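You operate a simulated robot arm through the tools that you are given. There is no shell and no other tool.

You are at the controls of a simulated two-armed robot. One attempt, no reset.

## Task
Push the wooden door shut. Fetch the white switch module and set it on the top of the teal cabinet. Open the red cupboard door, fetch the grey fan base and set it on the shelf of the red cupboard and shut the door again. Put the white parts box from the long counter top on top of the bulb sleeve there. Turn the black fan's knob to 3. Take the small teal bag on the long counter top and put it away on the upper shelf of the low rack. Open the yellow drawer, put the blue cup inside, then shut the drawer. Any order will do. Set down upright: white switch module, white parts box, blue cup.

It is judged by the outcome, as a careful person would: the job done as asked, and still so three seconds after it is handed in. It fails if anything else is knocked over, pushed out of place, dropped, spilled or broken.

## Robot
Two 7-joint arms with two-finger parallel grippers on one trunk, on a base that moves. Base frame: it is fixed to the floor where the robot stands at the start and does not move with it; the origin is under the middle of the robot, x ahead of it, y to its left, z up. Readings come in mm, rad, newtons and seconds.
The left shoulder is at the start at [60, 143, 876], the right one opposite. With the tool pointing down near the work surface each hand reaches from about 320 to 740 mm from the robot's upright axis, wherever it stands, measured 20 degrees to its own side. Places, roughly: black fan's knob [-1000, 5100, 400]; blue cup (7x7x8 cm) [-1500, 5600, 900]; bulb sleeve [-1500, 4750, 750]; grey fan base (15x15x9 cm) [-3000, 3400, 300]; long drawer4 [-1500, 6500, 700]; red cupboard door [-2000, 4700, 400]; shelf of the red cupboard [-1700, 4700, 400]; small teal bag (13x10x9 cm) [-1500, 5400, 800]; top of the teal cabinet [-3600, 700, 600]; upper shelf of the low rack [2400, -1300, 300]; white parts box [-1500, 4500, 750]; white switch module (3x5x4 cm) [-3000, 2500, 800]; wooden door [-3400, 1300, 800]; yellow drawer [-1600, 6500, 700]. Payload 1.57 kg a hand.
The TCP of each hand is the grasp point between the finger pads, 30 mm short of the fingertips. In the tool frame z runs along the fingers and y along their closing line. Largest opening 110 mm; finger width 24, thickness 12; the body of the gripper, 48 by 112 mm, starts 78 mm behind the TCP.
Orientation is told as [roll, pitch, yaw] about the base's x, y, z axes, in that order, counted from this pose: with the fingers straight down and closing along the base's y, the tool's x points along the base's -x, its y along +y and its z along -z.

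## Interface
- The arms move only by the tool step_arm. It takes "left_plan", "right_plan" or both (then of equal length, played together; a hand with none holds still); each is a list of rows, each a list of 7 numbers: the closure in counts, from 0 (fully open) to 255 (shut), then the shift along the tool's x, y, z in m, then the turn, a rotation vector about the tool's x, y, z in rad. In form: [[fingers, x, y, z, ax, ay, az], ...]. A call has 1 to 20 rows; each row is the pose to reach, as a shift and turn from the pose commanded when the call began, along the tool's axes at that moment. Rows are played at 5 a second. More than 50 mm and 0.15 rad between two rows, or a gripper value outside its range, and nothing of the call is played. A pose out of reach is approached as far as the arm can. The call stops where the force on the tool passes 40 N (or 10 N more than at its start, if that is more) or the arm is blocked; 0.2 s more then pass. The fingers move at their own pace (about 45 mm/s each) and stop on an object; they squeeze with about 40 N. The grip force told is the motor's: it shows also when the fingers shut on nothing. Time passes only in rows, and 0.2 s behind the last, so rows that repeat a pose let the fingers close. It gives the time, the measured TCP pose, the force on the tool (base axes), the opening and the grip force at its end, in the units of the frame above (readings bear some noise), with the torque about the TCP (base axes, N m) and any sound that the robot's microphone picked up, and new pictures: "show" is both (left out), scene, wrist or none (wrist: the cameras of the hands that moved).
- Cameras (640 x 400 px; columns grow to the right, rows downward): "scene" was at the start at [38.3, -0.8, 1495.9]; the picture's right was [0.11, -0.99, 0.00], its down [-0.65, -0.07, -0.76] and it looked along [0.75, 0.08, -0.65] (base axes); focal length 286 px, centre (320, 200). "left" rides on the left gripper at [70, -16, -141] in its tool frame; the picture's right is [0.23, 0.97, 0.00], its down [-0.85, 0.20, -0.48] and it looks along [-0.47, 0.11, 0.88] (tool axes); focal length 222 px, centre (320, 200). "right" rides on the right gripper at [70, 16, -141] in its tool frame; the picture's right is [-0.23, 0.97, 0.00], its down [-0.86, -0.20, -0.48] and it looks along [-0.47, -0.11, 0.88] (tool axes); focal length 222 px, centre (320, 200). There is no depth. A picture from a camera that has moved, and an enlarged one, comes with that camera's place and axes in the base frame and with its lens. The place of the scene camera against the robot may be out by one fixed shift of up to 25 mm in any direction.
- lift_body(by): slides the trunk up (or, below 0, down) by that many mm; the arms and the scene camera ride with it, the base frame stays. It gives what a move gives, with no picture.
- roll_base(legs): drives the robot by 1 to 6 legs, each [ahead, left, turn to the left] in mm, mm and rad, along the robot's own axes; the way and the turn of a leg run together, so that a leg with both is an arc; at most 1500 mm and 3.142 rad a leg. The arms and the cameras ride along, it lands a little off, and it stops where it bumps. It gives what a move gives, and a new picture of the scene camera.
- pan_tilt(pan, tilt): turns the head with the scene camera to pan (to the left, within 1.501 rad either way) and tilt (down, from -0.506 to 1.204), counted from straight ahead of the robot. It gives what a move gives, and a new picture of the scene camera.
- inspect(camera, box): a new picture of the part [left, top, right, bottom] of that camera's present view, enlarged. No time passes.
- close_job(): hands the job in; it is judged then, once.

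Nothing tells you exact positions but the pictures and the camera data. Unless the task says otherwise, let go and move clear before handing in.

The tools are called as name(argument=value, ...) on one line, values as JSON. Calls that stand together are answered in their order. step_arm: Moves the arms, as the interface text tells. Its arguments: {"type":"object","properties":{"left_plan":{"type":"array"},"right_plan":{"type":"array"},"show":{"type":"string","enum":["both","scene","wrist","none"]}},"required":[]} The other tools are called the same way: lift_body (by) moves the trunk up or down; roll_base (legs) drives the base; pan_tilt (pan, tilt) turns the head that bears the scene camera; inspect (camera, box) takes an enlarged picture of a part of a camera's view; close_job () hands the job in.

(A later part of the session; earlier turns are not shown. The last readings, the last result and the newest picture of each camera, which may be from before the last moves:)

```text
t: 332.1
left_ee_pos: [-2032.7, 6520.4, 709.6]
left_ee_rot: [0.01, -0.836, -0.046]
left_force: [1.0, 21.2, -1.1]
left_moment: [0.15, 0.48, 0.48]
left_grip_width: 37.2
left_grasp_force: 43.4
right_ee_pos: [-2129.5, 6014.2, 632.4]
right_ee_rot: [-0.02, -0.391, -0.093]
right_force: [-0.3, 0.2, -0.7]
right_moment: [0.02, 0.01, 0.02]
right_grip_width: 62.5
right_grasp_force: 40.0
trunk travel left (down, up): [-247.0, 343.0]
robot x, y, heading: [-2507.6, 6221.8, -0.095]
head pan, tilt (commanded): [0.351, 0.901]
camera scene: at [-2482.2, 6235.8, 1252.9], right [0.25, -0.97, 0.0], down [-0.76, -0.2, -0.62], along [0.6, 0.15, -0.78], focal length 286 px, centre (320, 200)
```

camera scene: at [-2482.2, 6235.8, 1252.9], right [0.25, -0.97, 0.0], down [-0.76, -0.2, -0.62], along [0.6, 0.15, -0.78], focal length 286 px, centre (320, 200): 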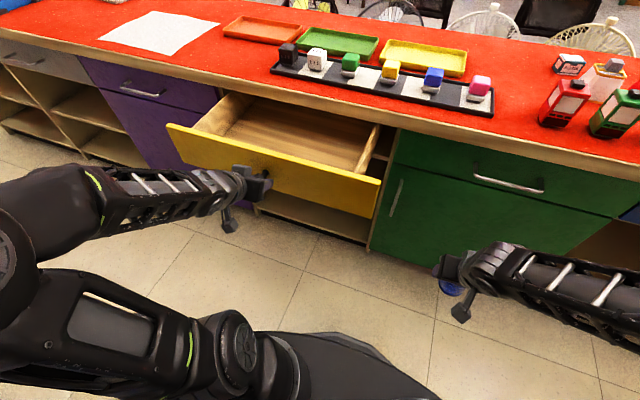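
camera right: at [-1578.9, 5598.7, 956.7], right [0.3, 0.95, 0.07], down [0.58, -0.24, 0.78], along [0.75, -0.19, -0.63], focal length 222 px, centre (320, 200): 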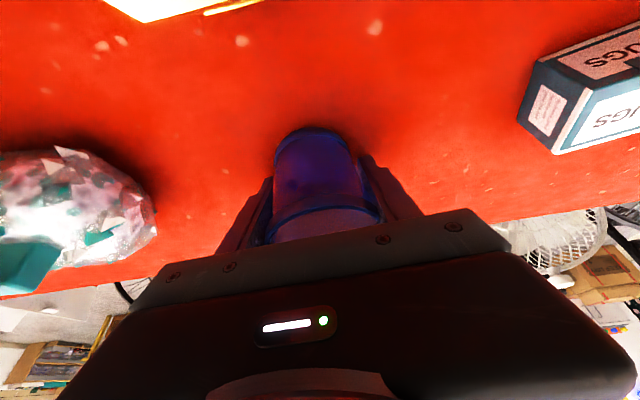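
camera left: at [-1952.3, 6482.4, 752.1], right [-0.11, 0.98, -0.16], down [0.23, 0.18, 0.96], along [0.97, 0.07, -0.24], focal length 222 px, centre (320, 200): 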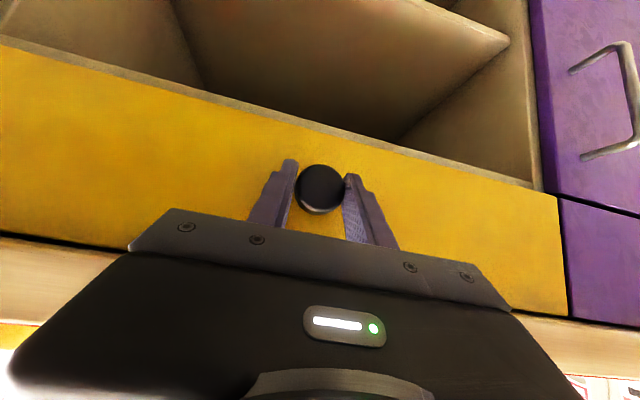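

The drawer is open by about 230 mm. I let go of the knob, rise with the trunk, and move so the cup comes over the open drawer.

step_arm(left_plan=[[150, 0, 0, 0, 0, 0, 0], [60, 0, 0, 0, 0, 0, 0], [0, 0, 0, 0, 0, 0, 0], [0, 0, 0, 0, 0, 0, 0], [0, 0, 0, 0, 0, 0, 0]], show="none")

lift_body(by=330)

roll_base(legs=[[0, 440, 0]])

pan_tilt(pan=-0.3, tilt=0.9)

```text
t: 333.3
left_ee_pos: [-2032.3, 6518.8, 709.3]
left_ee_rot: [0.012, -0.836, -0.046]
left_force: [-0.5, -0.5, 1.2]
left_moment: [-0.01, 0.0, 0.0]
left_grip_width: 110.3
left_grasp_force: 0.0
right_ee_pos: [-2129.9, 6013.3, 631.4]
right_ee_rot: [-0.019, -0.392, -0.089]
right_force: [0.9, -0.2, -2.4]
right_moment: [0.0, 0.0, 0.03]
right_grip_width: 62.5
right_grasp_force: 39.8
trunk travel left (down, up): [-247.0, 343.0]
robot x, y, heading: [-2509.0, 6220.5, -0.093]
head pan, tilt (commanded): [0.351, 0.901]
```

```text
t: 336.5
left_ee_pos: [-2031.2, 6518.6, 1040.5]
left_ee_rot: [0.01, -0.835, -0.047]
left_force: [-0.1, -0.4, 0.4]
left_moment: [0.01, -0.01, 0.01]
left_grip_width: 110.0
left_grasp_force: 0.0
right_ee_pos: [-2129.2, 6012.9, 961.9]
right_ee_rot: [-0.018, -0.392, -0.092]
right_force: [-0.1, -0.8, -0.8]
right_moment: [0.0, -0.03, -0.01]
right_grip_width: 62.6
right_grasp_force: 39.9
trunk travel left (down, up): [-577.0, 13.0]
robot x, y, heading: [-2511.3, 6221.0, -0.096]
head pan, tilt (commanded): [0.351, 0.901]
```

```text
t: 339.2
left_ee_pos: [-1985.9, 6956.7, 1038.9]
left_ee_rot: [0.012, -0.837, -0.049]
left_force: [0.3, 0.2, -0.3]
left_moment: [-0.04, 0.04, -0.02]
left_grip_width: 110.1
left_grasp_force: 0.0
right_ee_pos: [-2086.0, 6451.7, 962.6]
right_ee_rot: [-0.021, -0.392, -0.093]
right_force: [-0.1, 0.0, -0.4]
right_moment: [0.02, -0.01, 0.01]
right_grip_width: 62.4
right_grasp_force: 40.0
trunk travel left (down, up): [-577.0, 13.0]
robot x, y, heading: [-2468.0, 6659.3, -0.104]
head pan, tilt (commanded): [0.351, 0.901]
camera scene: at [-2438.5, 6673.1, 1582.9], right [0.25, -0.97, 0.0], down [-0.76, -0.19, -0.62], along [0.6, 0.15, -0.78], focal length 286 px, centre (320, 200)
```

scene: 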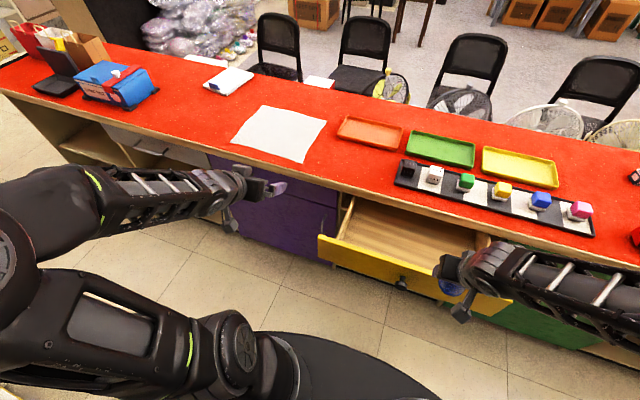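

```text
t: 340.2
left_ee_pos: [-1987.2, 6955.8, 1040.3]
left_ee_rot: [0.012, -0.838, -0.05]
left_force: [-0.4, -0.1, 0.3]
left_moment: [-0.02, -0.01, -0.01]
left_grip_width: 110.1
left_grasp_force: 0.0
right_ee_pos: [-2087.0, 6450.5, 961.3]
right_ee_rot: [-0.021, -0.391, -0.096]
right_force: [-0.6, 0.7, -0.8]
right_moment: [0.01, 0.0, 0.01]
right_grip_width: 62.6
right_grasp_force: 39.8
trunk travel left (down, up): [-577.0, 13.0]
robot x, y, heading: [-2469.2, 6661.0, -0.102]
head pan, tilt (commanded): [-0.3, 0.901]
camera scene: at [-2442.2, 6623.9, 1582.9], right [-0.39, -0.92, 0.0], down [-0.72, 0.31, -0.62], along [0.57, -0.24, -0.78], focal length 286 px, centre (320, 200)
```

scene: 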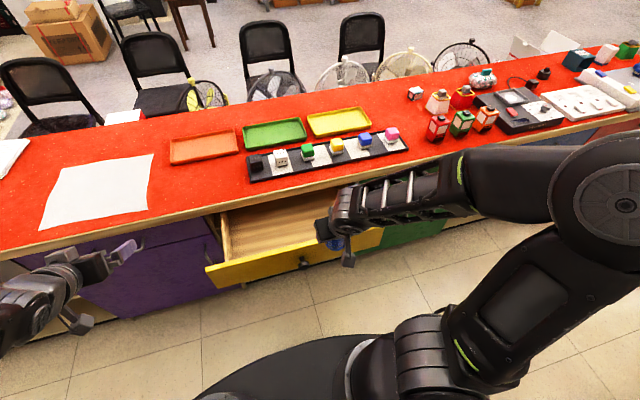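

The open drawer is about 600 mm wide, so there is plenty of room. I move forward so the cup is over it and look through the right wrist camera.

roll_base(legs=[[184, 30, 0]])

inspect(camera="right", box=[0, 0, 640, 400])

inspect(camera="scene", box=[150, 150, 450, 350])

```text
t: 341.8
left_ee_pos: [-1797.5, 6967.2, 1038.8]
left_ee_rot: [0.012, -0.834, -0.049]
left_force: [0.2, -0.3, -0.1]
left_moment: [-0.01, 0.01, 0.04]
left_grip_width: 110.1
left_grasp_force: 0.2
right_ee_pos: [-1897.6, 6461.4, 961.2]
right_ee_rot: [-0.02, -0.388, -0.092]
right_force: [1.1, -0.9, -0.3]
right_moment: [0.0, 0.01, -0.03]
right_grip_width: 62.7
right_grasp_force: 39.8
trunk travel left (down, up): [-577.0, 13.0]
robot x, y, heading: [-2277.3, 6672.3, -0.099]
head pan, tilt (commanded): [-0.3, 0.901]
camera scene: at [-2252.5, 6635.3, 1582.8], right [-0.39, -0.92, 0.0], down [-0.72, 0.31, -0.62], along [0.57, -0.24, -0.78], focal length 286 px, centre (320, 200)
```

scene: 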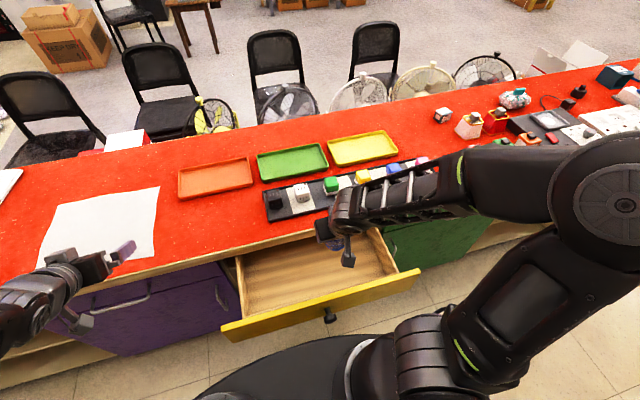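

```text
1.00 times, centred on (320, 200) of right (not enlarged: the box is as wide or as high as the picture)
camera zoom: at [-2014.0, 6492.5, 1065.7], right [0.31, 0.95, 0.07], down [0.59, -0.25, 0.77], along [0.75, -0.2, -0.63], focal length 222 px, centre (320, 200)
```

zoom: 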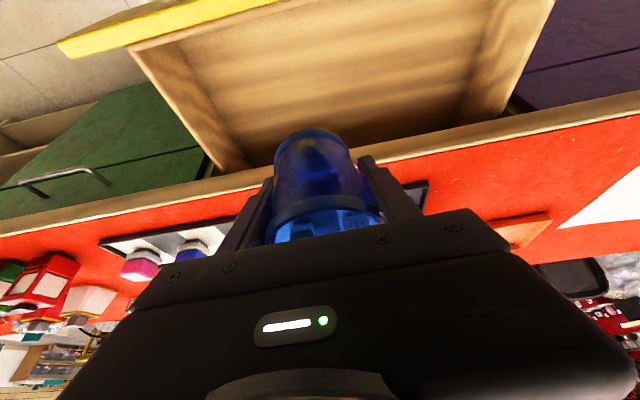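

```text
2.00 times, centred on (300, 250) of scene
camera zoom: at [-2252.5, 6635.3, 1582.8], right [-0.39, -0.92, 0.0], down [-0.72, 0.31, -0.62], along [0.57, -0.24, -0.78], focal length 572 px, centre (360, 100)
```

zoom: 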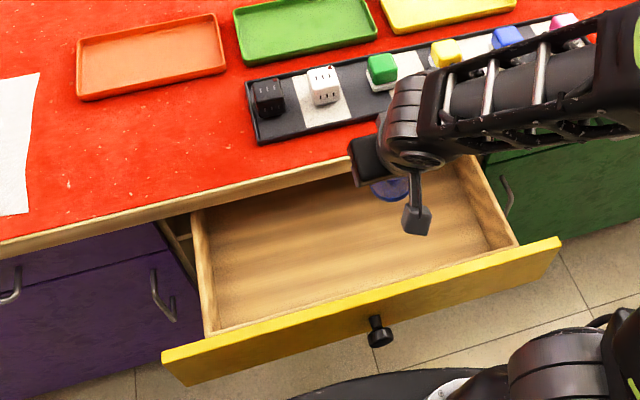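

The cup is over the middle of the open drawer. I lower with the trunk, first by 220 mm and then in small steps.

lift_body(by=-200)

inspect(camera="right", box=[0, 0, 640, 400])

inspect(camera="scene", box=[100, 100, 600, 400])

```text
t: 343.9
left_ee_pos: [-1799.1, 6967.9, 840.5]
left_ee_rot: [0.012, -0.835, -0.05]
left_force: [-0.4, -0.3, 0.0]
left_moment: [0.01, 0.02, 0.02]
left_grip_width: 110.2
left_grasp_force: 0.1
right_ee_pos: [-1898.2, 6462.3, 761.6]
right_ee_rot: [-0.018, -0.393, -0.093]
right_force: [0.0, -0.1, -0.8]
right_moment: [-0.01, 0.0, 0.02]
right_grip_width: 62.6
right_grasp_force: 39.8
trunk travel left (down, up): [-377.0, 213.0]
robot x, y, heading: [-2281.0, 6673.5, -0.1]
head pan, tilt (commanded): [-0.3, 0.901]
```

```text
1.00 times, centred on (320, 200) of right (not enlarged: the box is as wide or as high as the picture)
camera zoom: at [-2015.1, 6492.5, 866.0], right [0.31, 0.95, 0.07], down [0.59, -0.25, 0.77], along [0.75, -0.2, -0.63], focal length 222 px, centre (320, 200)
```

zoom: 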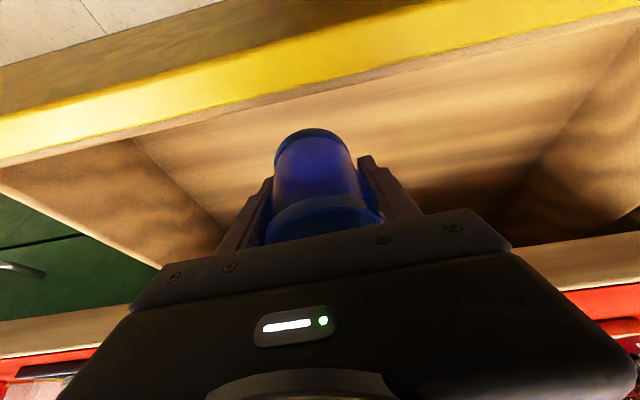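

```text
1.28 times, centred on (350, 250) of scene
camera zoom: at [-2254.2, 6635.2, 1383.0], right [-0.39, -0.92, 0.0], down [-0.72, 0.31, -0.62], along [0.57, -0.24, -0.78], focal length 366 px, centre (282, 136)
```

zoom: 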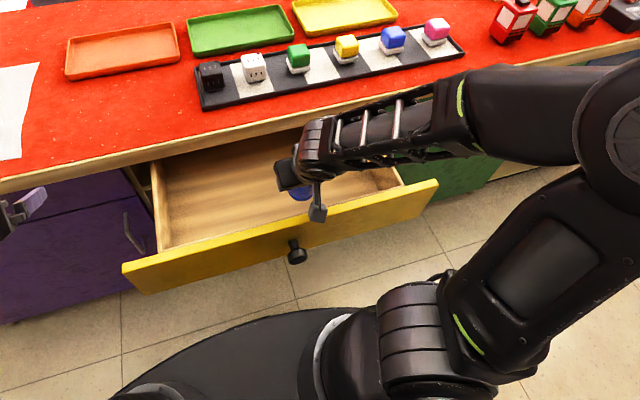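

lift_body(by=-35)

lift_body(by=-8)

lift_body(by=-6)

inspect(camera="right", box=[0, 0, 640, 400])

```text
t: 344.7
left_ee_pos: [-1797.9, 6967.0, 804.8]
left_ee_rot: [0.011, -0.836, -0.049]
left_force: [0.8, 0.4, -0.1]
left_moment: [0.04, 0.02, -0.02]
left_grip_width: 109.6
left_grasp_force: 0.0
right_ee_pos: [-1898.5, 6461.6, 726.9]
right_ee_rot: [-0.019, -0.39, -0.093]
right_force: [0.5, 0.8, -0.2]
right_moment: [0.01, 0.0, -0.05]
right_grip_width: 62.5
right_grasp_force: 40.0
trunk travel left (down, up): [-342.0, 248.0]
robot x, y, heading: [-2278.0, 6668.6, -0.101]
head pan, tilt (commanded): [-0.3, 0.901]
```

```text
t: 345.3
left_ee_pos: [-1798.8, 6967.9, 796.7]
left_ee_rot: [0.012, -0.836, -0.049]
left_force: [0.0, 0.2, -0.7]
left_moment: [-0.01, 0.02, 0.01]
left_grip_width: 110.2
left_grasp_force: 0.0
right_ee_pos: [-1897.3, 6461.5, 718.1]
right_ee_rot: [-0.019, -0.391, -0.092]
right_force: [0.2, -0.3, -0.7]
right_moment: [-0.05, -0.02, -0.01]
right_grip_width: 62.6
right_grasp_force: 40.4
trunk travel left (down, up): [-334.0, 256.0]
robot x, y, heading: [-2277.8, 6671.3, -0.101]
head pan, tilt (commanded): [-0.3, 0.901]
```

```text
t: 345.9
left_ee_pos: [-1799.9, 6967.1, 790.9]
left_ee_rot: [0.012, -0.835, -0.049]
left_force: [-0.5, -0.1, -0.9]
left_moment: [-0.01, -0.02, 0.01]
left_grip_width: 109.7
left_grasp_force: 0.1
right_ee_pos: [-1898.1, 6461.7, 711.0]
right_ee_rot: [-0.019, -0.391, -0.093]
right_force: [-0.3, -0.5, -0.5]
right_moment: [0.0, -0.01, -0.03]
right_grip_width: 62.8
right_grasp_force: 39.9
trunk travel left (down, up): [-328.0, 262.0]
robot x, y, heading: [-2280.1, 6676.2, -0.097]
head pan, tilt (commanded): [-0.3, 0.901]
```

```text
1.00 times, centred on (320, 200) of right (not enlarged: the box is as wide or as high as the picture)
camera zoom: at [-2015.1, 6492.5, 817.0], right [0.31, 0.95, 0.07], down [0.59, -0.25, 0.77], along [0.75, -0.2, -0.63], focal length 222 px, centre (320, 200)
```

zoom: 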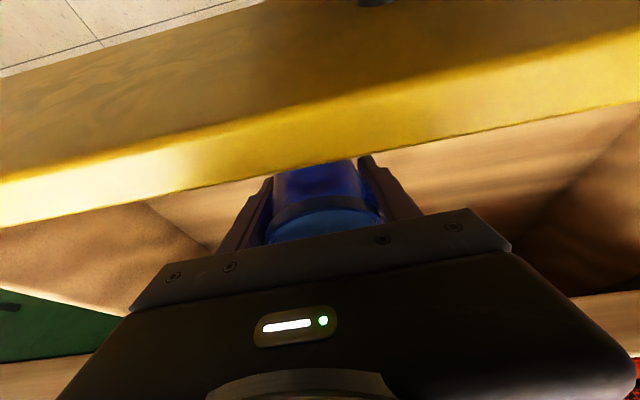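

lift_body(by=-6)

lift_body(by=-5)

lift_body(by=-5)

lift_body(by=-5)

```text
t: 346.4
left_ee_pos: [-1798.6, 6966.7, 785.8]
left_ee_rot: [0.013, -0.836, -0.048]
left_force: [0.3, 0.2, -0.1]
left_moment: [0.01, 0.01, 0.0]
left_grip_width: 109.8
left_grasp_force: 0.0
right_ee_pos: [-1897.8, 6461.5, 706.3]
right_ee_rot: [-0.019, -0.393, -0.092]
right_force: [0.3, -0.5, -0.5]
right_moment: [-0.03, 0.0, 0.0]
right_grip_width: 62.7
right_grasp_force: 40.4
trunk travel left (down, up): [-322.0, 268.0]
robot x, y, heading: [-2274.8, 6666.3, -0.097]
head pan, tilt (commanded): [-0.3, 0.901]
```

```text
t: 346.9
left_ee_pos: [-1799.2, 6968.1, 781.0]
left_ee_rot: [0.012, -0.835, -0.048]
left_force: [-0.2, 0.0, -0.3]
left_moment: [-0.03, 0.0, -0.02]
left_grip_width: 110.1
left_grasp_force: 0.0
right_ee_pos: [-1898.3, 6461.7, 702.2]
right_ee_rot: [-0.02, -0.392, -0.092]
right_force: [0.1, 0.0, -0.6]
right_moment: [-0.05, -0.01, -0.03]
right_grip_width: 62.6
right_grasp_force: 40.0
trunk travel left (down, up): [-317.0, 273.0]
robot x, y, heading: [-2278.9, 6673.2, -0.098]
head pan, tilt (commanded): [-0.3, 0.901]
```

```text
t: 347.5
left_ee_pos: [-1798.6, 6967.2, 773.3]
left_ee_rot: [0.013, -0.838, -0.048]
left_force: [0.1, -0.2, -0.1]
left_moment: [-0.01, -0.02, 0.01]
left_grip_width: 109.8
left_grasp_force: 0.1
right_ee_pos: [-1896.6, 6462.5, 697.2]
right_ee_rot: [-0.019, -0.391, -0.093]
right_force: [0.4, 0.4, -0.9]
right_moment: [0.0, 0.0, 0.0]
right_grip_width: 62.4
right_grasp_force: 39.7
trunk travel left (down, up): [-312.0, 278.0]
robot x, y, heading: [-2277.3, 6672.4, -0.096]
head pan, tilt (commanded): [-0.3, 0.901]
```

```text
t: 348.0
left_ee_pos: [-1799.8, 6967.1, 770.2]
left_ee_rot: [0.012, -0.839, -0.048]
left_force: [1.0, 0.5, -0.4]
left_moment: [-0.01, 0.01, -0.01]
left_grip_width: 109.9
left_grasp_force: 0.0
right_ee_pos: [-1897.8, 6462.0, 692.7]
right_ee_rot: [-0.019, -0.395, -0.094]
right_force: [1.2, -5.3, 18.8]
right_moment: [0.44, -0.08, 0.03]
right_grip_width: 62.1
right_grasp_force: 40.0
trunk travel left (down, up): [-307.0, 283.0]
robot x, y, heading: [-2278.4, 6669.2, -0.098]
head pan, tilt (commanded): [-0.3, 0.901]
```

The cup touches the drawer floor. I relieve 2 mm, open, and rise straight up.

lift_body(by=2)

step_arm(right_plan=[[180, 0, 0, 0, 0, 0, 0], [110, 0, 0, 0, 0, 0, 0], [50, 0, 0, 0, 0, 0, 0], [0, 0, 0, 0, 0, 0, 0], [0, 0, 0, 0, 0, 0, 0], [0, 0, 0, 0, 0, 0, 0]], show="wrist")

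lift_body(by=250)

inspect(camera="right", box=[0, 0, 640, 400])

```text
t: 348.6
left_ee_pos: [-1800.4, 6967.1, 771.8]
left_ee_rot: [0.012, -0.835, -0.049]
left_force: [0.2, 0.5, -0.6]
left_moment: [-0.01, 0.0, -0.01]
left_grip_width: 110.2
left_grasp_force: 0.0
right_ee_pos: [-1899.9, 6462.3, 692.5]
right_ee_rot: [-0.022, -0.389, -0.093]
right_force: [-1.2, -1.2, 5.5]
right_moment: [0.14, -0.02, -0.04]
right_grip_width: 62.6
right_grasp_force: 39.8
trunk travel left (down, up): [-309.0, 281.0]
robot x, y, heading: [-2278.3, 6672.6, -0.103]
head pan, tilt (commanded): [-0.3, 0.901]
```

```text
t: 349.9
left_ee_pos: [-1799.3, 6966.4, 772.6]
left_ee_rot: [0.012, -0.836, -0.049]
left_force: [0.6, 0.3, -0.2]
left_moment: [-0.02, -0.02, -0.02]
left_grip_width: 109.8
left_grasp_force: 0.1
right_ee_pos: [-1897.4, 6461.6, 694.1]
right_ee_rot: [-0.02, -0.391, -0.093]
right_force: [-0.3, -0.6, 1.1]
right_moment: [0.1, -0.03, 0.05]
right_grip_width: 109.3
right_grasp_force: 0.2
trunk travel left (down, up): [-309.0, 281.0]
robot x, y, heading: [-2279.1, 6672.5, -0.093]
head pan, tilt (commanded): [-0.3, 0.901]
camera right: at [-2015.1, 6492.5, 798.0], right [0.31, 0.95, 0.07], down [0.59, -0.25, 0.77], along [0.75, -0.2, -0.63], focal length 222 px, centre (320, 200)
```

right: 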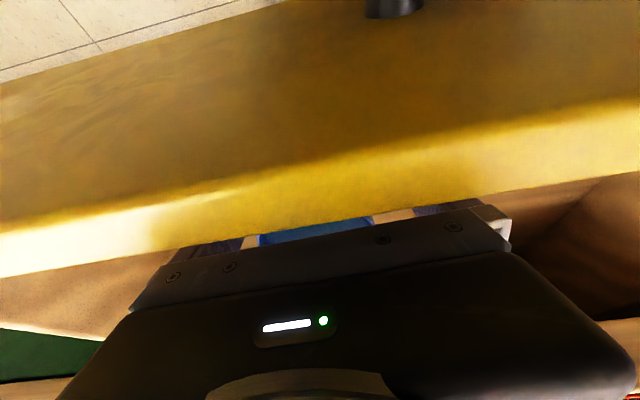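

```text
t: 352.5
left_ee_pos: [-1799.4, 6967.0, 1020.5]
left_ee_rot: [0.012, -0.836, -0.05]
left_force: [-0.2, -0.6, 0.0]
left_moment: [-0.02, -0.03, 0.03]
left_grip_width: 110.3
left_grasp_force: 0.1
right_ee_pos: [-1899.4, 6462.0, 941.6]
right_ee_rot: [-0.019, -0.393, -0.094]
right_force: [0.2, 0.1, 1.2]
right_moment: [0.02, -0.01, 0.0]
right_grip_width: 110.0
right_grasp_force: 0.1
trunk travel left (down, up): [-559.0, 31.0]
robot x, y, heading: [-2280.6, 6673.6, -0.098]
head pan, tilt (commanded): [-0.3, 0.901]
```

```text
1.00 times, centred on (320, 200) of right (not enlarged: the box is as wide or as high as the picture)
camera zoom: at [-2015.0, 6492.5, 1047.9], right [0.31, 0.95, 0.07], down [0.59, -0.25, 0.77], along [0.75, -0.2, -0.63], focal length 222 px, centre (320, 200)
```

zoom: 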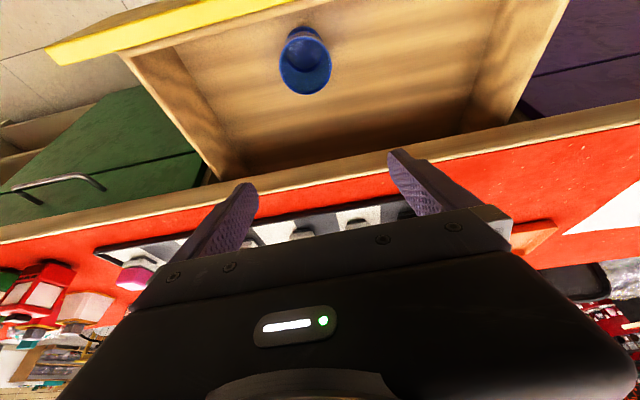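

The cup stands upright in the drawer. To shut it I go back south and away, close the left fingers and bring that hand level with the drawer front.

roll_base(legs=[[0, -440, 0], [-225, 0, 0]])

step_arm(left_plan=[[255, 0, 0, 0, 0, 0, 0], [255, 0, 0, 0, 0, 0, 0], [255, 0, 0, 0, 0, 0, 0], [255, 0, 0, 0, 0, 0, 0], [255, 0, 0, 0, 0, 0, 0], [255, 0, 0, 0, 0, 0, 0], [255, 0, 0, 0, 0, 0, 0]], show="none")

lift_body(by=-325)

pan_tilt(pan=0.4, tilt=0.7)

inspect(camera="left", box=[0, 0, 640, 400])

```text
t: 356.6
left_ee_pos: [-2063.6, 6554.9, 1023.1]
left_ee_rot: [0.014, -0.837, -0.051]
left_force: [-0.7, 0.5, 0.3]
left_moment: [-0.03, 0.02, -0.01]
left_grip_width: 109.9
left_grasp_force: 0.1
right_ee_pos: [-2163.5, 6050.6, 943.0]
right_ee_rot: [-0.022, -0.39, -0.094]
right_force: [0.4, -0.2, 0.2]
right_moment: [0.0, 0.01, 0.01]
right_grip_width: 109.9
right_grasp_force: 0.2
trunk travel left (down, up): [-559.0, 31.0]
robot x, y, heading: [-2545.1, 6253.7, -0.098]
head pan, tilt (commanded): [-0.3, 0.901]
stopped in leg 2: the robot was blocked; the commanded pose is now the measured one
camera scene: at [-2518.5, 6222.5, 1564.9], right [-0.39, -0.92, 0.0], down [-0.72, 0.31, -0.62], along [0.57, -0.24, -0.78], focal length 286 px, centre (320, 200)
```

scene: 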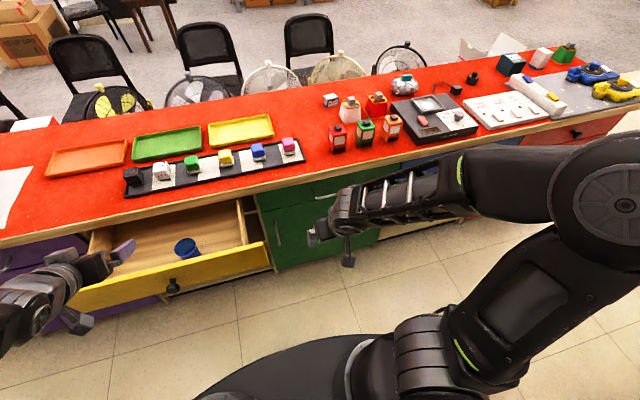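

```text
t: 358.2
left_ee_pos: [-2063.9, 6555.2, 1021.4]
left_ee_rot: [0.012, -0.837, -0.048]
left_force: [0.4, 0.1, 0.1]
left_moment: [-0.01, 0.01, -0.01]
left_grip_width: 0.0
left_grasp_force: 17.9
right_ee_pos: [-2164.5, 6050.0, 942.8]
right_ee_rot: [-0.021, -0.39, -0.094]
right_force: [-0.9, -0.1, -0.2]
right_moment: [0.04, 0.01, 0.0]
right_grip_width: 109.9
right_grasp_force: 0.1
trunk travel left (down, up): [-559.0, 31.0]
robot x, y, heading: [-2541.7, 6257.9, -0.104]
head pan, tilt (commanded): [-0.3, 0.901]
```

```text
t: 361.5
left_ee_pos: [-2065.8, 6554.4, 697.6]
left_ee_rot: [0.012, -0.835, -0.05]
left_force: [0.2, 0.7, 0.0]
left_moment: [-0.01, 0.0, 0.0]
left_grip_width: 0.0
left_grasp_force: 21.3
right_ee_pos: [-2165.0, 6049.4, 617.5]
right_ee_rot: [-0.021, -0.391, -0.093]
right_force: [0.0, -1.1, -0.1]
right_moment: [-0.01, 0.0, -0.02]
right_grip_width: 109.9
right_grasp_force: 0.1
trunk travel left (down, up): [-234.0, 356.0]
robot x, y, heading: [-2542.5, 6257.6, -0.102]
head pan, tilt (commanded): [-0.3, 0.901]
```

```text
t: 362.5
left_ee_pos: [-2064.2, 6555.4, 696.8]
left_ee_rot: [0.013, -0.835, -0.048]
left_force: [0.2, -0.5, 0.0]
left_moment: [-0.03, -0.01, -0.01]
left_grip_width: 0.1
left_grasp_force: 21.7
right_ee_pos: [-2165.8, 6048.3, 618.6]
right_ee_rot: [-0.021, -0.389, -0.093]
right_force: [0.4, -1.0, 0.4]
right_moment: [-0.02, -0.02, -0.01]
right_grip_width: 110.1
right_grasp_force: 0.0
trunk travel left (down, up): [-234.0, 356.0]
robot x, y, heading: [-2546.7, 6258.1, -0.109]
head pan, tilt (commanded): [0.4, 0.7]
camera scene: at [-2508.1, 6277.0, 1256.0], right [0.29, -0.96, 0.0], down [-0.62, -0.19, -0.76], along [0.73, 0.22, -0.64], focal length 286 px, centre (320, 200)
```

scene: 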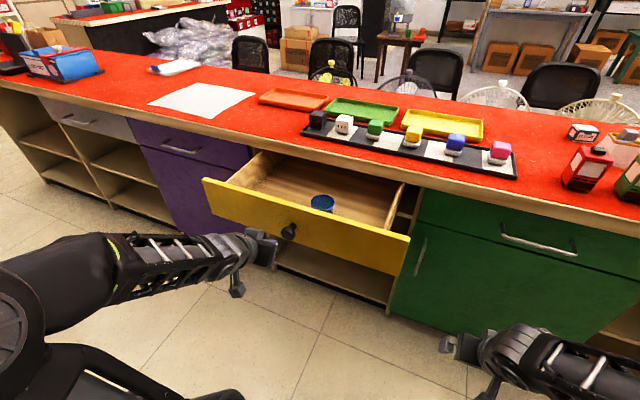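

```text
1.00 times, centred on (320, 200) of left (not enlarged: the box is as wide or as high as the picture)
camera zoom: at [-2217.8, 6542.8, 739.8], right [-0.11, 0.98, -0.16], down [0.23, 0.18, 0.96], along [0.97, 0.07, -0.24], focal length 222 px, centre (320, 200)
```

zoom: 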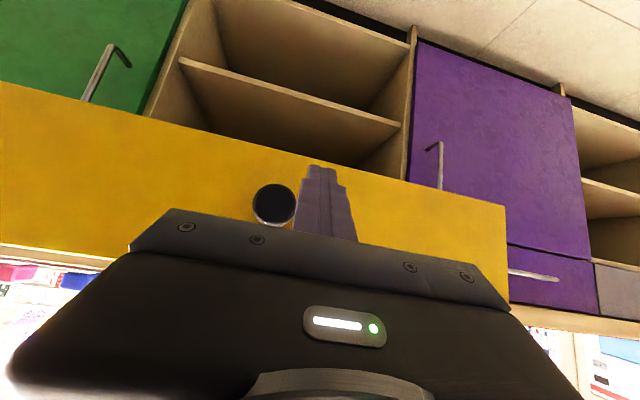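

The closed fingers are just beside the knob, facing the drawer front. I push it shut by driving forward.

roll_base(legs=[[100, 0, 0], [100, 0, 0]])

```text
t: 364.4
left_ee_pos: [-1866.4, 6536.0, 695.9]
left_ee_rot: [0.011, -0.835, -0.05]
left_force: [1.8, 7.4, -0.5]
left_moment: [-0.04, 0.03, -0.01]
left_grip_width: 0.1
left_grasp_force: 21.3
right_ee_pos: [-1966.4, 6030.5, 617.8]
right_ee_rot: [-0.022, -0.389, -0.092]
right_force: [0.4, -0.3, 0.1]
right_moment: [0.0, 0.0, 0.0]
right_grip_width: 110.0
right_grasp_force: 0.1
trunk travel left (down, up): [-234.0, 356.0]
robot x, y, heading: [-2349.0, 6238.6, -0.104]
head pan, tilt (commanded): [0.4, 0.7]
camera scene: at [-2308.8, 6257.6, 1256.0], right [0.29, -0.96, 0.0], down [-0.62, -0.19, -0.76], along [0.73, 0.23, -0.64], focal length 286 px, centre (320, 200)
```

scene: 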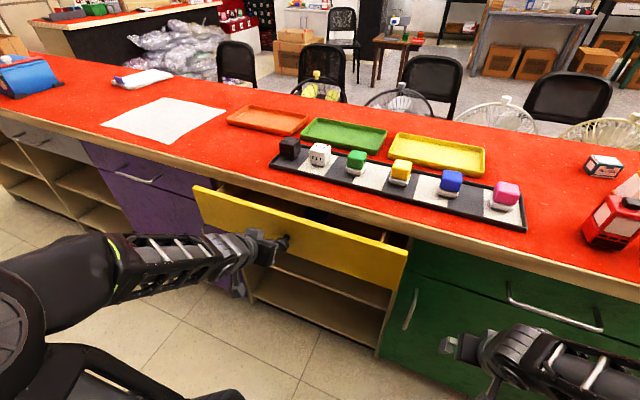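

roll_base(legs=[[40, 0, 0], [40, 0, 0], [20, 0, 0]])

inspect(camera="scene", box=[150, 150, 450, 320])

```text
t: 366.2
left_ee_pos: [-1781.2, 6527.4, 693.1]
left_ee_rot: [0.013, -0.826, -0.043]
left_force: [-8.2, -1.9, 2.9]
left_moment: [-0.03, -0.04, -0.06]
left_grip_width: 0.0
left_grasp_force: 21.5
right_ee_pos: [-1877.4, 6020.8, 618.9]
right_ee_rot: [-0.02, -0.39, -0.088]
right_force: [-0.5, -0.3, -0.5]
right_moment: [-0.03, -0.02, -0.02]
right_grip_width: 110.0
right_grasp_force: 0.0
trunk travel left (down, up): [-234.0, 356.0]
robot x, y, heading: [-2259.5, 6229.7, -0.103]
head pan, tilt (commanded): [0.4, 0.7]
stopped in leg 3: the force on the tool passed its limit at 74 N (the readings are from after the stop); the commanded pose is now the measured one
camera scene: at [-2221.7, 6248.1, 1256.0], right [0.3, -0.96, 0.0], down [-0.61, -0.19, -0.77], along [0.73, 0.23, -0.64], focal length 286 px, centre (320, 200)
```

scene: 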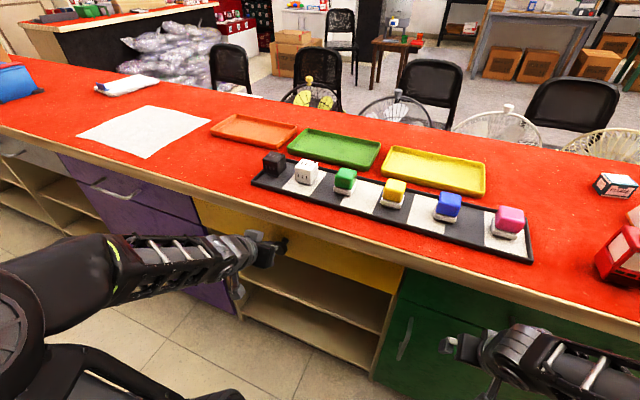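

```text
2.13 times, centred on (300, 235) of scene
camera zoom: at [-2221.7, 6248.1, 1256.0], right [0.3, -0.96, 0.0], down [-0.61, -0.19, -0.77], along [0.73, 0.23, -0.64], focal length 610 px, centre (363, 125)
```

zoom: 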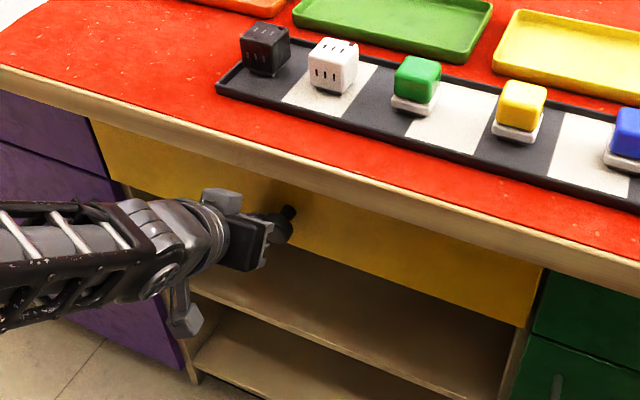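

The drawer is shut (firm stop). I back away, raise the trunk again, and straighten the left hand.

roll_base(legs=[[-130, 0, 0]])

inspect(camera="scene", box=[150, 130, 450, 320])

lift_body(by=340)

step_arm(left_plan=[[255, 0.01, 0, -0.012, 0, 0.14, 0], [255, 0.02, 0, -0.024, 0, 0.28, 0], [255, 0.03, 0, -0.036, 0, 0.42, 0], [255, 0.04, 0, -0.048, 0, 0.56, 0], [255, 0.05, 0, -0.06, 0, 0.7, 0], [255, 0.055, 0, -0.066, 0, 0.83, 0]], right_plan=[[0, 0, 0, 0, 0, 0.13, 0], [0, 0, 0, 0, 0, 0.26, 0], [0, 0, 0, 0, 0, 0.39, 0], [0, 0, 0, 0, 0, 0.39, 0], [0, 0, 0, 0, 0, 0.39, 0], [0, 0, 0, 0, 0, 0.39, 0]], show="none")

```text
t: 367.5
left_ee_pos: [-1910.3, 6539.5, 694.4]
left_ee_rot: [0.013, -0.826, -0.044]
left_force: [-0.2, 0.3, 0.2]
left_moment: [0.0, 0.0, 0.02]
left_grip_width: 0.0
left_grasp_force: 21.5
right_ee_pos: [-2006.3, 6033.0, 618.0]
right_ee_rot: [-0.02, -0.39, -0.09]
right_force: [-0.8, -0.8, 0.3]
right_moment: [-0.02, 0.0, 0.02]
right_grip_width: 110.3
right_grasp_force: 0.1
trunk travel left (down, up): [-234.0, 356.0]
robot x, y, heading: [-2387.7, 6244.7, -0.1]
head pan, tilt (commanded): [0.4, 0.7]
camera scene: at [-2349.6, 6261.1, 1256.1], right [0.3, -0.96, 0.0], down [-0.62, -0.19, -0.76], along [0.73, 0.23, -0.64], focal length 286 px, centre (320, 200)
```

scene: 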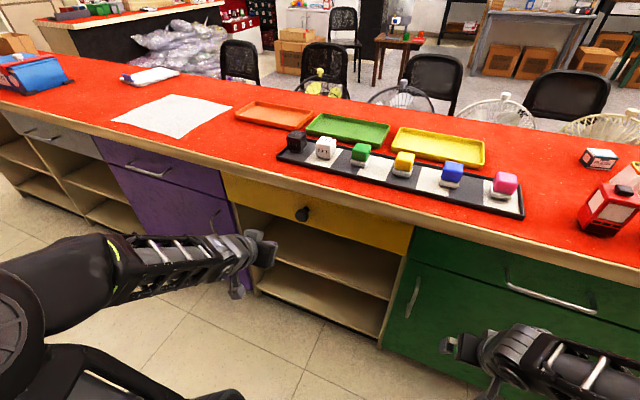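

```text
2.11 times, centred on (300, 225) of scene
camera zoom: at [-2349.6, 6261.1, 1256.1], right [0.3, -0.96, 0.0], down [-0.62, -0.19, -0.76], along [0.73, 0.23, -0.64], focal length 602 px, centre (362, 147)
```

zoom: 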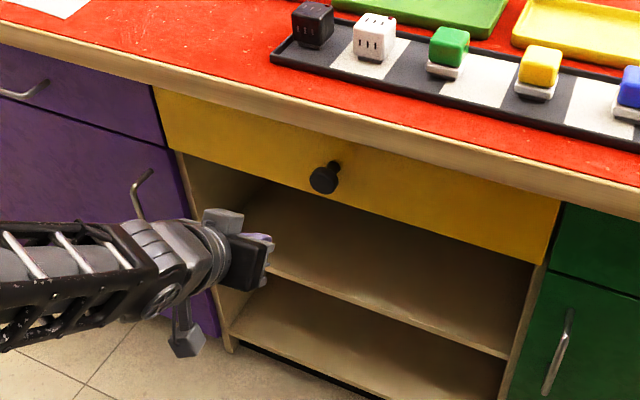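

```text
t: 370.8
left_ee_pos: [-1909.9, 6541.0, 1033.8]
left_ee_rot: [0.014, -0.827, -0.045]
left_force: [0.8, -0.4, 0.0]
left_moment: [0.01, 0.0, 0.0]
left_grip_width: 0.1
left_grasp_force: 21.0
right_ee_pos: [-2005.5, 6033.0, 958.4]
right_ee_rot: [-0.021, -0.391, -0.09]
right_force: [0.8, -0.5, -0.1]
right_moment: [0.0, 0.0, 0.0]
right_grip_width: 109.6
right_grasp_force: 0.0
trunk travel left (down, up): [-574.0, 16.0]
robot x, y, heading: [-2387.5, 6242.2, -0.095]
head pan, tilt (commanded): [0.4, 0.7]
```

```text
t: 372.2
left_ee_pos: [-1995.0, 6542.1, 1038.7]
left_ee_rot: [0.007, 0.007, -0.036]
left_force: [-0.1, -0.3, -0.1]
left_moment: [-0.01, 0.02, 0.0]
left_grip_width: 0.0
left_grasp_force: 21.2
left hand out of reach, approached as far as the arm can: row 1
right_ee_pos: [-2005.2, 6033.0, 958.1]
right_ee_rot: [-0.019, 0.001, -0.101]
right_force: [1.2, -0.2, 0.1]
right_moment: [0.02, -0.01, 0.0]
right_grip_width: 110.0
right_grasp_force: 0.1
trunk travel left (down, up): [-574.0, 16.0]
robot x, y, heading: [-2383.1, 6244.6, -0.104]
head pan, tilt (commanded): [0.4, 0.7]
```

The yellow drawer is flush. Next the white parts box: I raise the right hand to a safe height and drive back south along the counter.

step_arm(right_plan=[[0, 0.0, 0, -0.03, 0, 0, 0], [0, 0.0, 0, -0.06, 0, 0, 0], [0, 0.0, 0, -0.09, 0, 0, 0]], show="none")

roll_base(legs=[[0, -1290, 0]])

pan_tilt(pan=-0.3, tilt=0.6)

inspect(camera="scene", box=[150, 120, 450, 320])

```text
t: 373.0
left_ee_pos: [-1995.3, 6541.4, 1039.1]
left_ee_rot: [0.008, 0.003, -0.034]
left_force: [-0.7, -0.1, -0.1]
left_moment: [0.03, -0.04, -0.03]
left_grip_width: 0.0
left_grasp_force: 21.8
right_ee_pos: [-2006.2, 6035.1, 1048.9]
right_ee_rot: [-0.019, -0.002, -0.099]
right_force: [-0.2, 0.4, 0.6]
right_moment: [-0.03, 0.02, -0.02]
right_grip_width: 110.3
right_grasp_force: 0.1
trunk travel left (down, up): [-574.0, 16.0]
robot x, y, heading: [-2385.0, 6241.6, -0.099]
head pan, tilt (commanded): [0.4, 0.7]
```

```text
t: 379.4
left_ee_pos: [-2122.9, 5265.2, 1038.0]
left_ee_rot: [0.008, 0.005, -0.036]
left_force: [-0.3, 0.5, -0.2]
left_moment: [0.01, 0.03, 0.0]
left_grip_width: 0.1
left_grasp_force: 21.8
right_ee_pos: [-2134.2, 4759.0, 1046.8]
right_ee_rot: [-0.02, 0.001, -0.099]
right_force: [-1.0, -0.5, 0.1]
right_moment: [0.04, -0.03, -0.03]
right_grip_width: 109.9
right_grasp_force: 0.2
trunk travel left (down, up): [-574.0, 16.0]
robot x, y, heading: [-2512.2, 4969.9, -0.103]
head pan, tilt (commanded): [0.4, 0.7]
camera scene: at [-2478.8, 4984.8, 1596.1], right [0.29, -0.96, 0.0], down [-0.62, -0.19, -0.77], along [0.73, 0.22, -0.64], focal length 286 px, centre (320, 200)
```

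scene: 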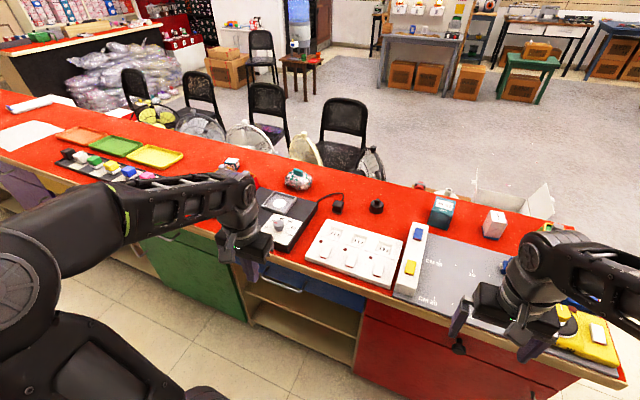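

```text
t: 380.5
left_ee_pos: [-2123.8, 5265.8, 1038.4]
left_ee_rot: [0.008, 0.003, -0.037]
left_force: [0.2, -1.6, -0.3]
left_moment: [0.04, -0.01, 0.0]
left_grip_width: 0.0
left_grasp_force: 21.6
right_ee_pos: [-2134.4, 4759.9, 1049.2]
right_ee_rot: [-0.019, -0.002, -0.1]
right_force: [-0.6, 0.6, 1.0]
right_moment: [-0.03, 0.03, -0.01]
right_grip_width: 110.0
right_grasp_force: 0.1
trunk travel left (down, up): [-574.0, 16.0]
robot x, y, heading: [-2515.8, 4964.4, -0.105]
head pan, tilt (commanded): [-0.3, 0.6]
camera scene: at [-2478.6, 4925.7, 1604.7], right [-0.39, -0.92, 0.0], down [-0.52, 0.22, -0.82], along [0.76, -0.32, -0.57], focal length 286 px, centre (320, 200)
```

scene: 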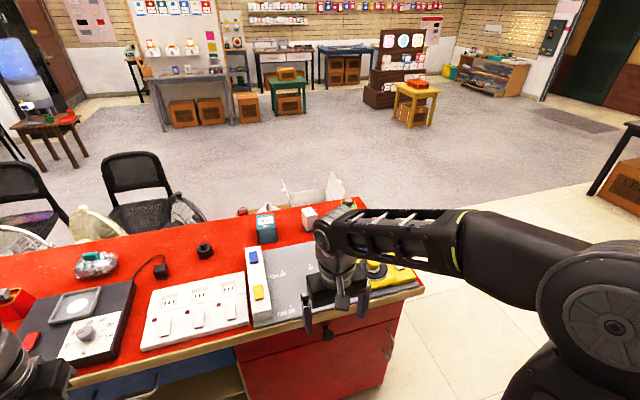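

```text
2.00 times, centred on (300, 220) of scene
camera zoom: at [-2478.6, 4925.7, 1604.7], right [-0.39, -0.92, 0.0], down [-0.52, 0.22, -0.82], along [0.76, -0.32, -0.57], focal length 572 px, centre (360, 160)
```

zoom: 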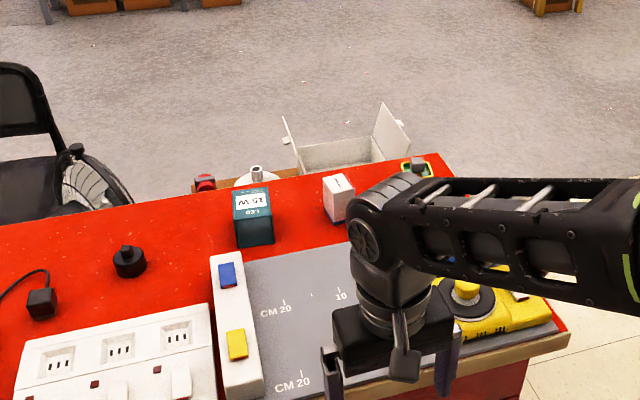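

The sleeve's top is at about z=868, centred near (-1562, 4764); the white box is near (-1580, 4587), about 80 mm tall. I drive up to the counter there.

roll_base(legs=[[0, -45, 0], [262, 0, 0]])

pan_tilt(pan=-0.2, tilt=0.7)

```text
t: 382.9
left_ee_pos: [-1868.1, 5193.9, 1038.0]
left_ee_rot: [0.008, 0.005, -0.04]
left_force: [0.5, -0.6, 1.2]
left_moment: [0.02, 0.04, 0.03]
left_grip_width: 0.0
left_grasp_force: 21.4
right_ee_pos: [-1879.9, 4688.0, 1047.5]
right_ee_rot: [-0.02, 0.001, -0.102]
right_force: [0.0, -0.8, 0.1]
right_moment: [-0.03, 0.03, 0.0]
right_grip_width: 110.1
right_grasp_force: 0.1
trunk travel left (down, up): [-574.0, 16.0]
robot x, y, heading: [-2259.0, 4897.7, -0.097]
head pan, tilt (commanded): [-0.3, 0.6]
camera scene: at [-2222.7, 4854.1, 1604.6], right [-0.39, -0.92, 0.0], down [-0.52, 0.22, -0.82], along [0.76, -0.32, -0.57], focal length 286 px, centre (320, 200)
```

scene: 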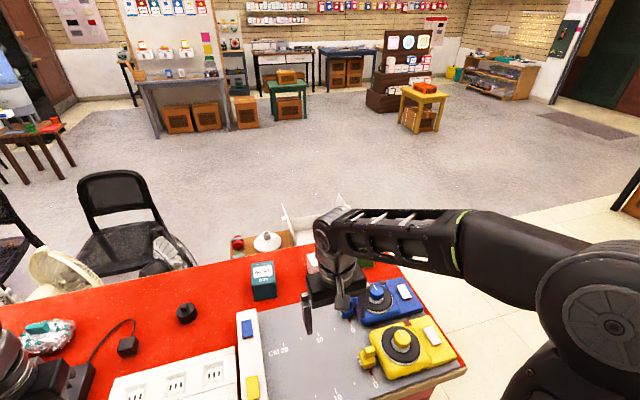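

```text
t: 383.6
left_ee_pos: [-1868.8, 5194.8, 1037.5]
left_ee_rot: [0.008, 0.004, -0.038]
left_force: [-0.6, -0.4, 0.8]
left_moment: [0.02, 0.0, 0.02]
left_grip_width: 0.0
left_grasp_force: 21.5
right_ee_pos: [-1880.6, 4687.1, 1048.0]
right_ee_rot: [-0.019, -0.001, -0.103]
right_force: [-0.1, 1.1, -0.2]
right_moment: [0.0, -0.01, -0.04]
right_grip_width: 110.1
right_grasp_force: 0.1
trunk travel left (down, up): [-574.0, 16.0]
robot x, y, heading: [-2256.0, 4901.2, -0.102]
head pan, tilt (commanded): [-0.201, 0.7]
camera scene: at [-2224.6, 4863.5, 1596.1], right [-0.3, -0.95, 0.0], down [-0.61, 0.19, -0.77], along [0.73, -0.23, -0.64], focal length 286 px, centre (320, 200)
```

scene: 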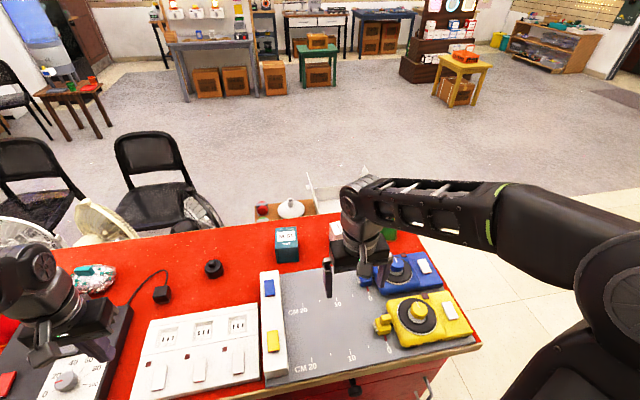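

I reach the right hand forward with a 0.5 rad tilt towards the white box, staying high.

step_arm(right_plan=[[0, -0.041, -0.01, 0.0, 0, -0.083, 0], [0, -0.082, -0.02, 0.0, 0, -0.167, 0], [0, -0.124, -0.031, 0.01, 0, -0.25, 0], [0, -0.165, -0.041, 0.02, 0, -0.333, 0], [0, -0.206, -0.052, 0.035, 0, -0.417, 0], [0, -0.248, -0.062, 0.048, 0, -0.5, 0], [0, -0.248, -0.062, 0.048, 0, -0.5, 0]])

```text
t: 385.1
left_ee_pos: [-1868.8, 5194.4, 1038.1]
left_ee_rot: [0.009, 0.004, -0.039]
left_force: [-0.7, -0.6, -1.0]
left_moment: [0.0, 0.0, -0.03]
left_grip_width: 0.0
left_grasp_force: 21.5
right_ee_pos: [-1639.9, 4600.3, 1002.4]
right_ee_rot: [-0.019, -0.5, -0.093]
right_force: [-0.4, 0.4, 0.2]
right_moment: [-0.02, -0.02, 0.02]
right_grip_width: 109.8
right_grasp_force: 0.0
trunk travel left (down, up): [-574.0, 16.0]
robot x, y, heading: [-2260.4, 4891.9, -0.099]
head pan, tilt (commanded): [-0.201, 0.7]
camera scene: at [-2224.9, 4863.7, 1596.1], right [-0.3, -0.95, 0.0], down [-0.61, 0.19, -0.77], along [0.73, -0.23, -0.64], focal length 286 px, centre (320, 200)
camera right: at [-1767.7, 4631.7, 1092.9], right [0.3, 0.95, 0.09], down [0.5, -0.24, 0.83], along [0.81, -0.2, -0.54], focal length 222 px, centre (320, 200)
```

scene: 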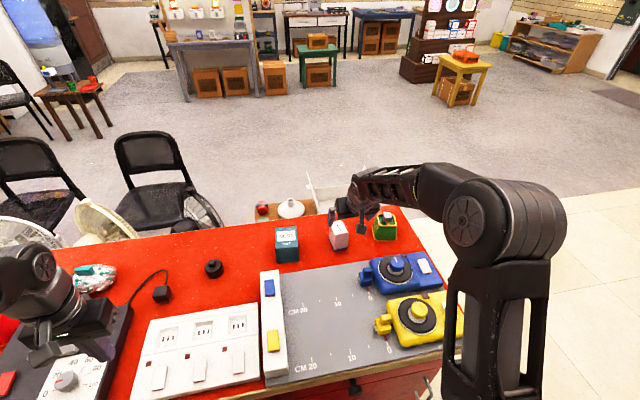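
right: 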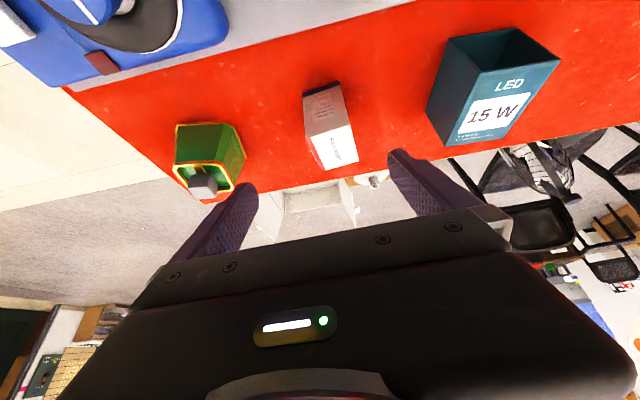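

inspect(camera="right", box=[240, 10, 600, 210])

inspect(camera="scene", box=[250, 170, 450, 290])

```text
1.78 times, centred on (420, 110) of right
camera zoom: at [-1767.7, 4631.7, 1092.9], right [0.3, 0.95, 0.09], down [0.5, -0.24, 0.83], along [0.81, -0.2, -0.54], focal length 395 px, centre (142, 360)
```

zoom: 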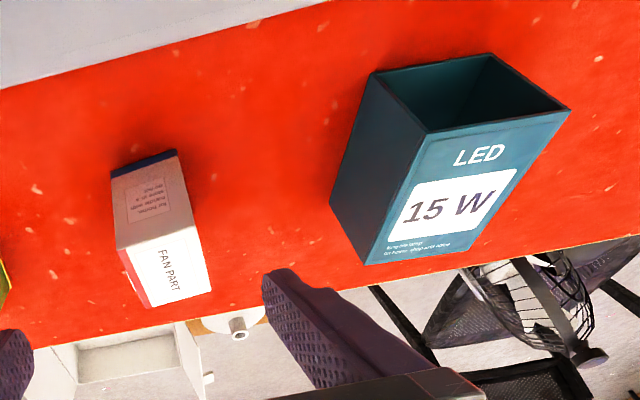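

```text
3.20 times, centred on (350, 230) of scene
camera zoom: at [-2224.9, 4863.7, 1596.1], right [-0.3, -0.95, 0.0], down [-0.61, 0.19, -0.77], along [0.73, -0.23, -0.64], focal length 915 px, centre (224, 104)
```

zoom: 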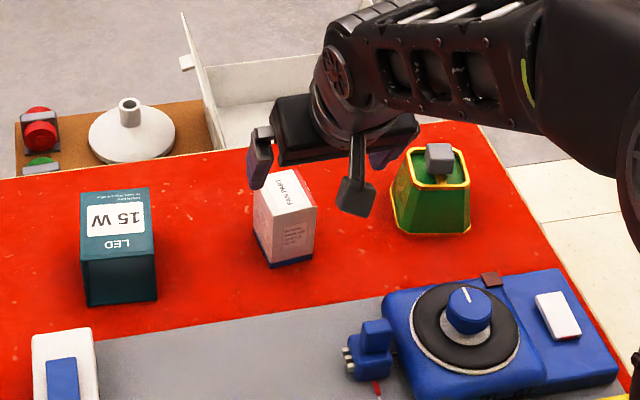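

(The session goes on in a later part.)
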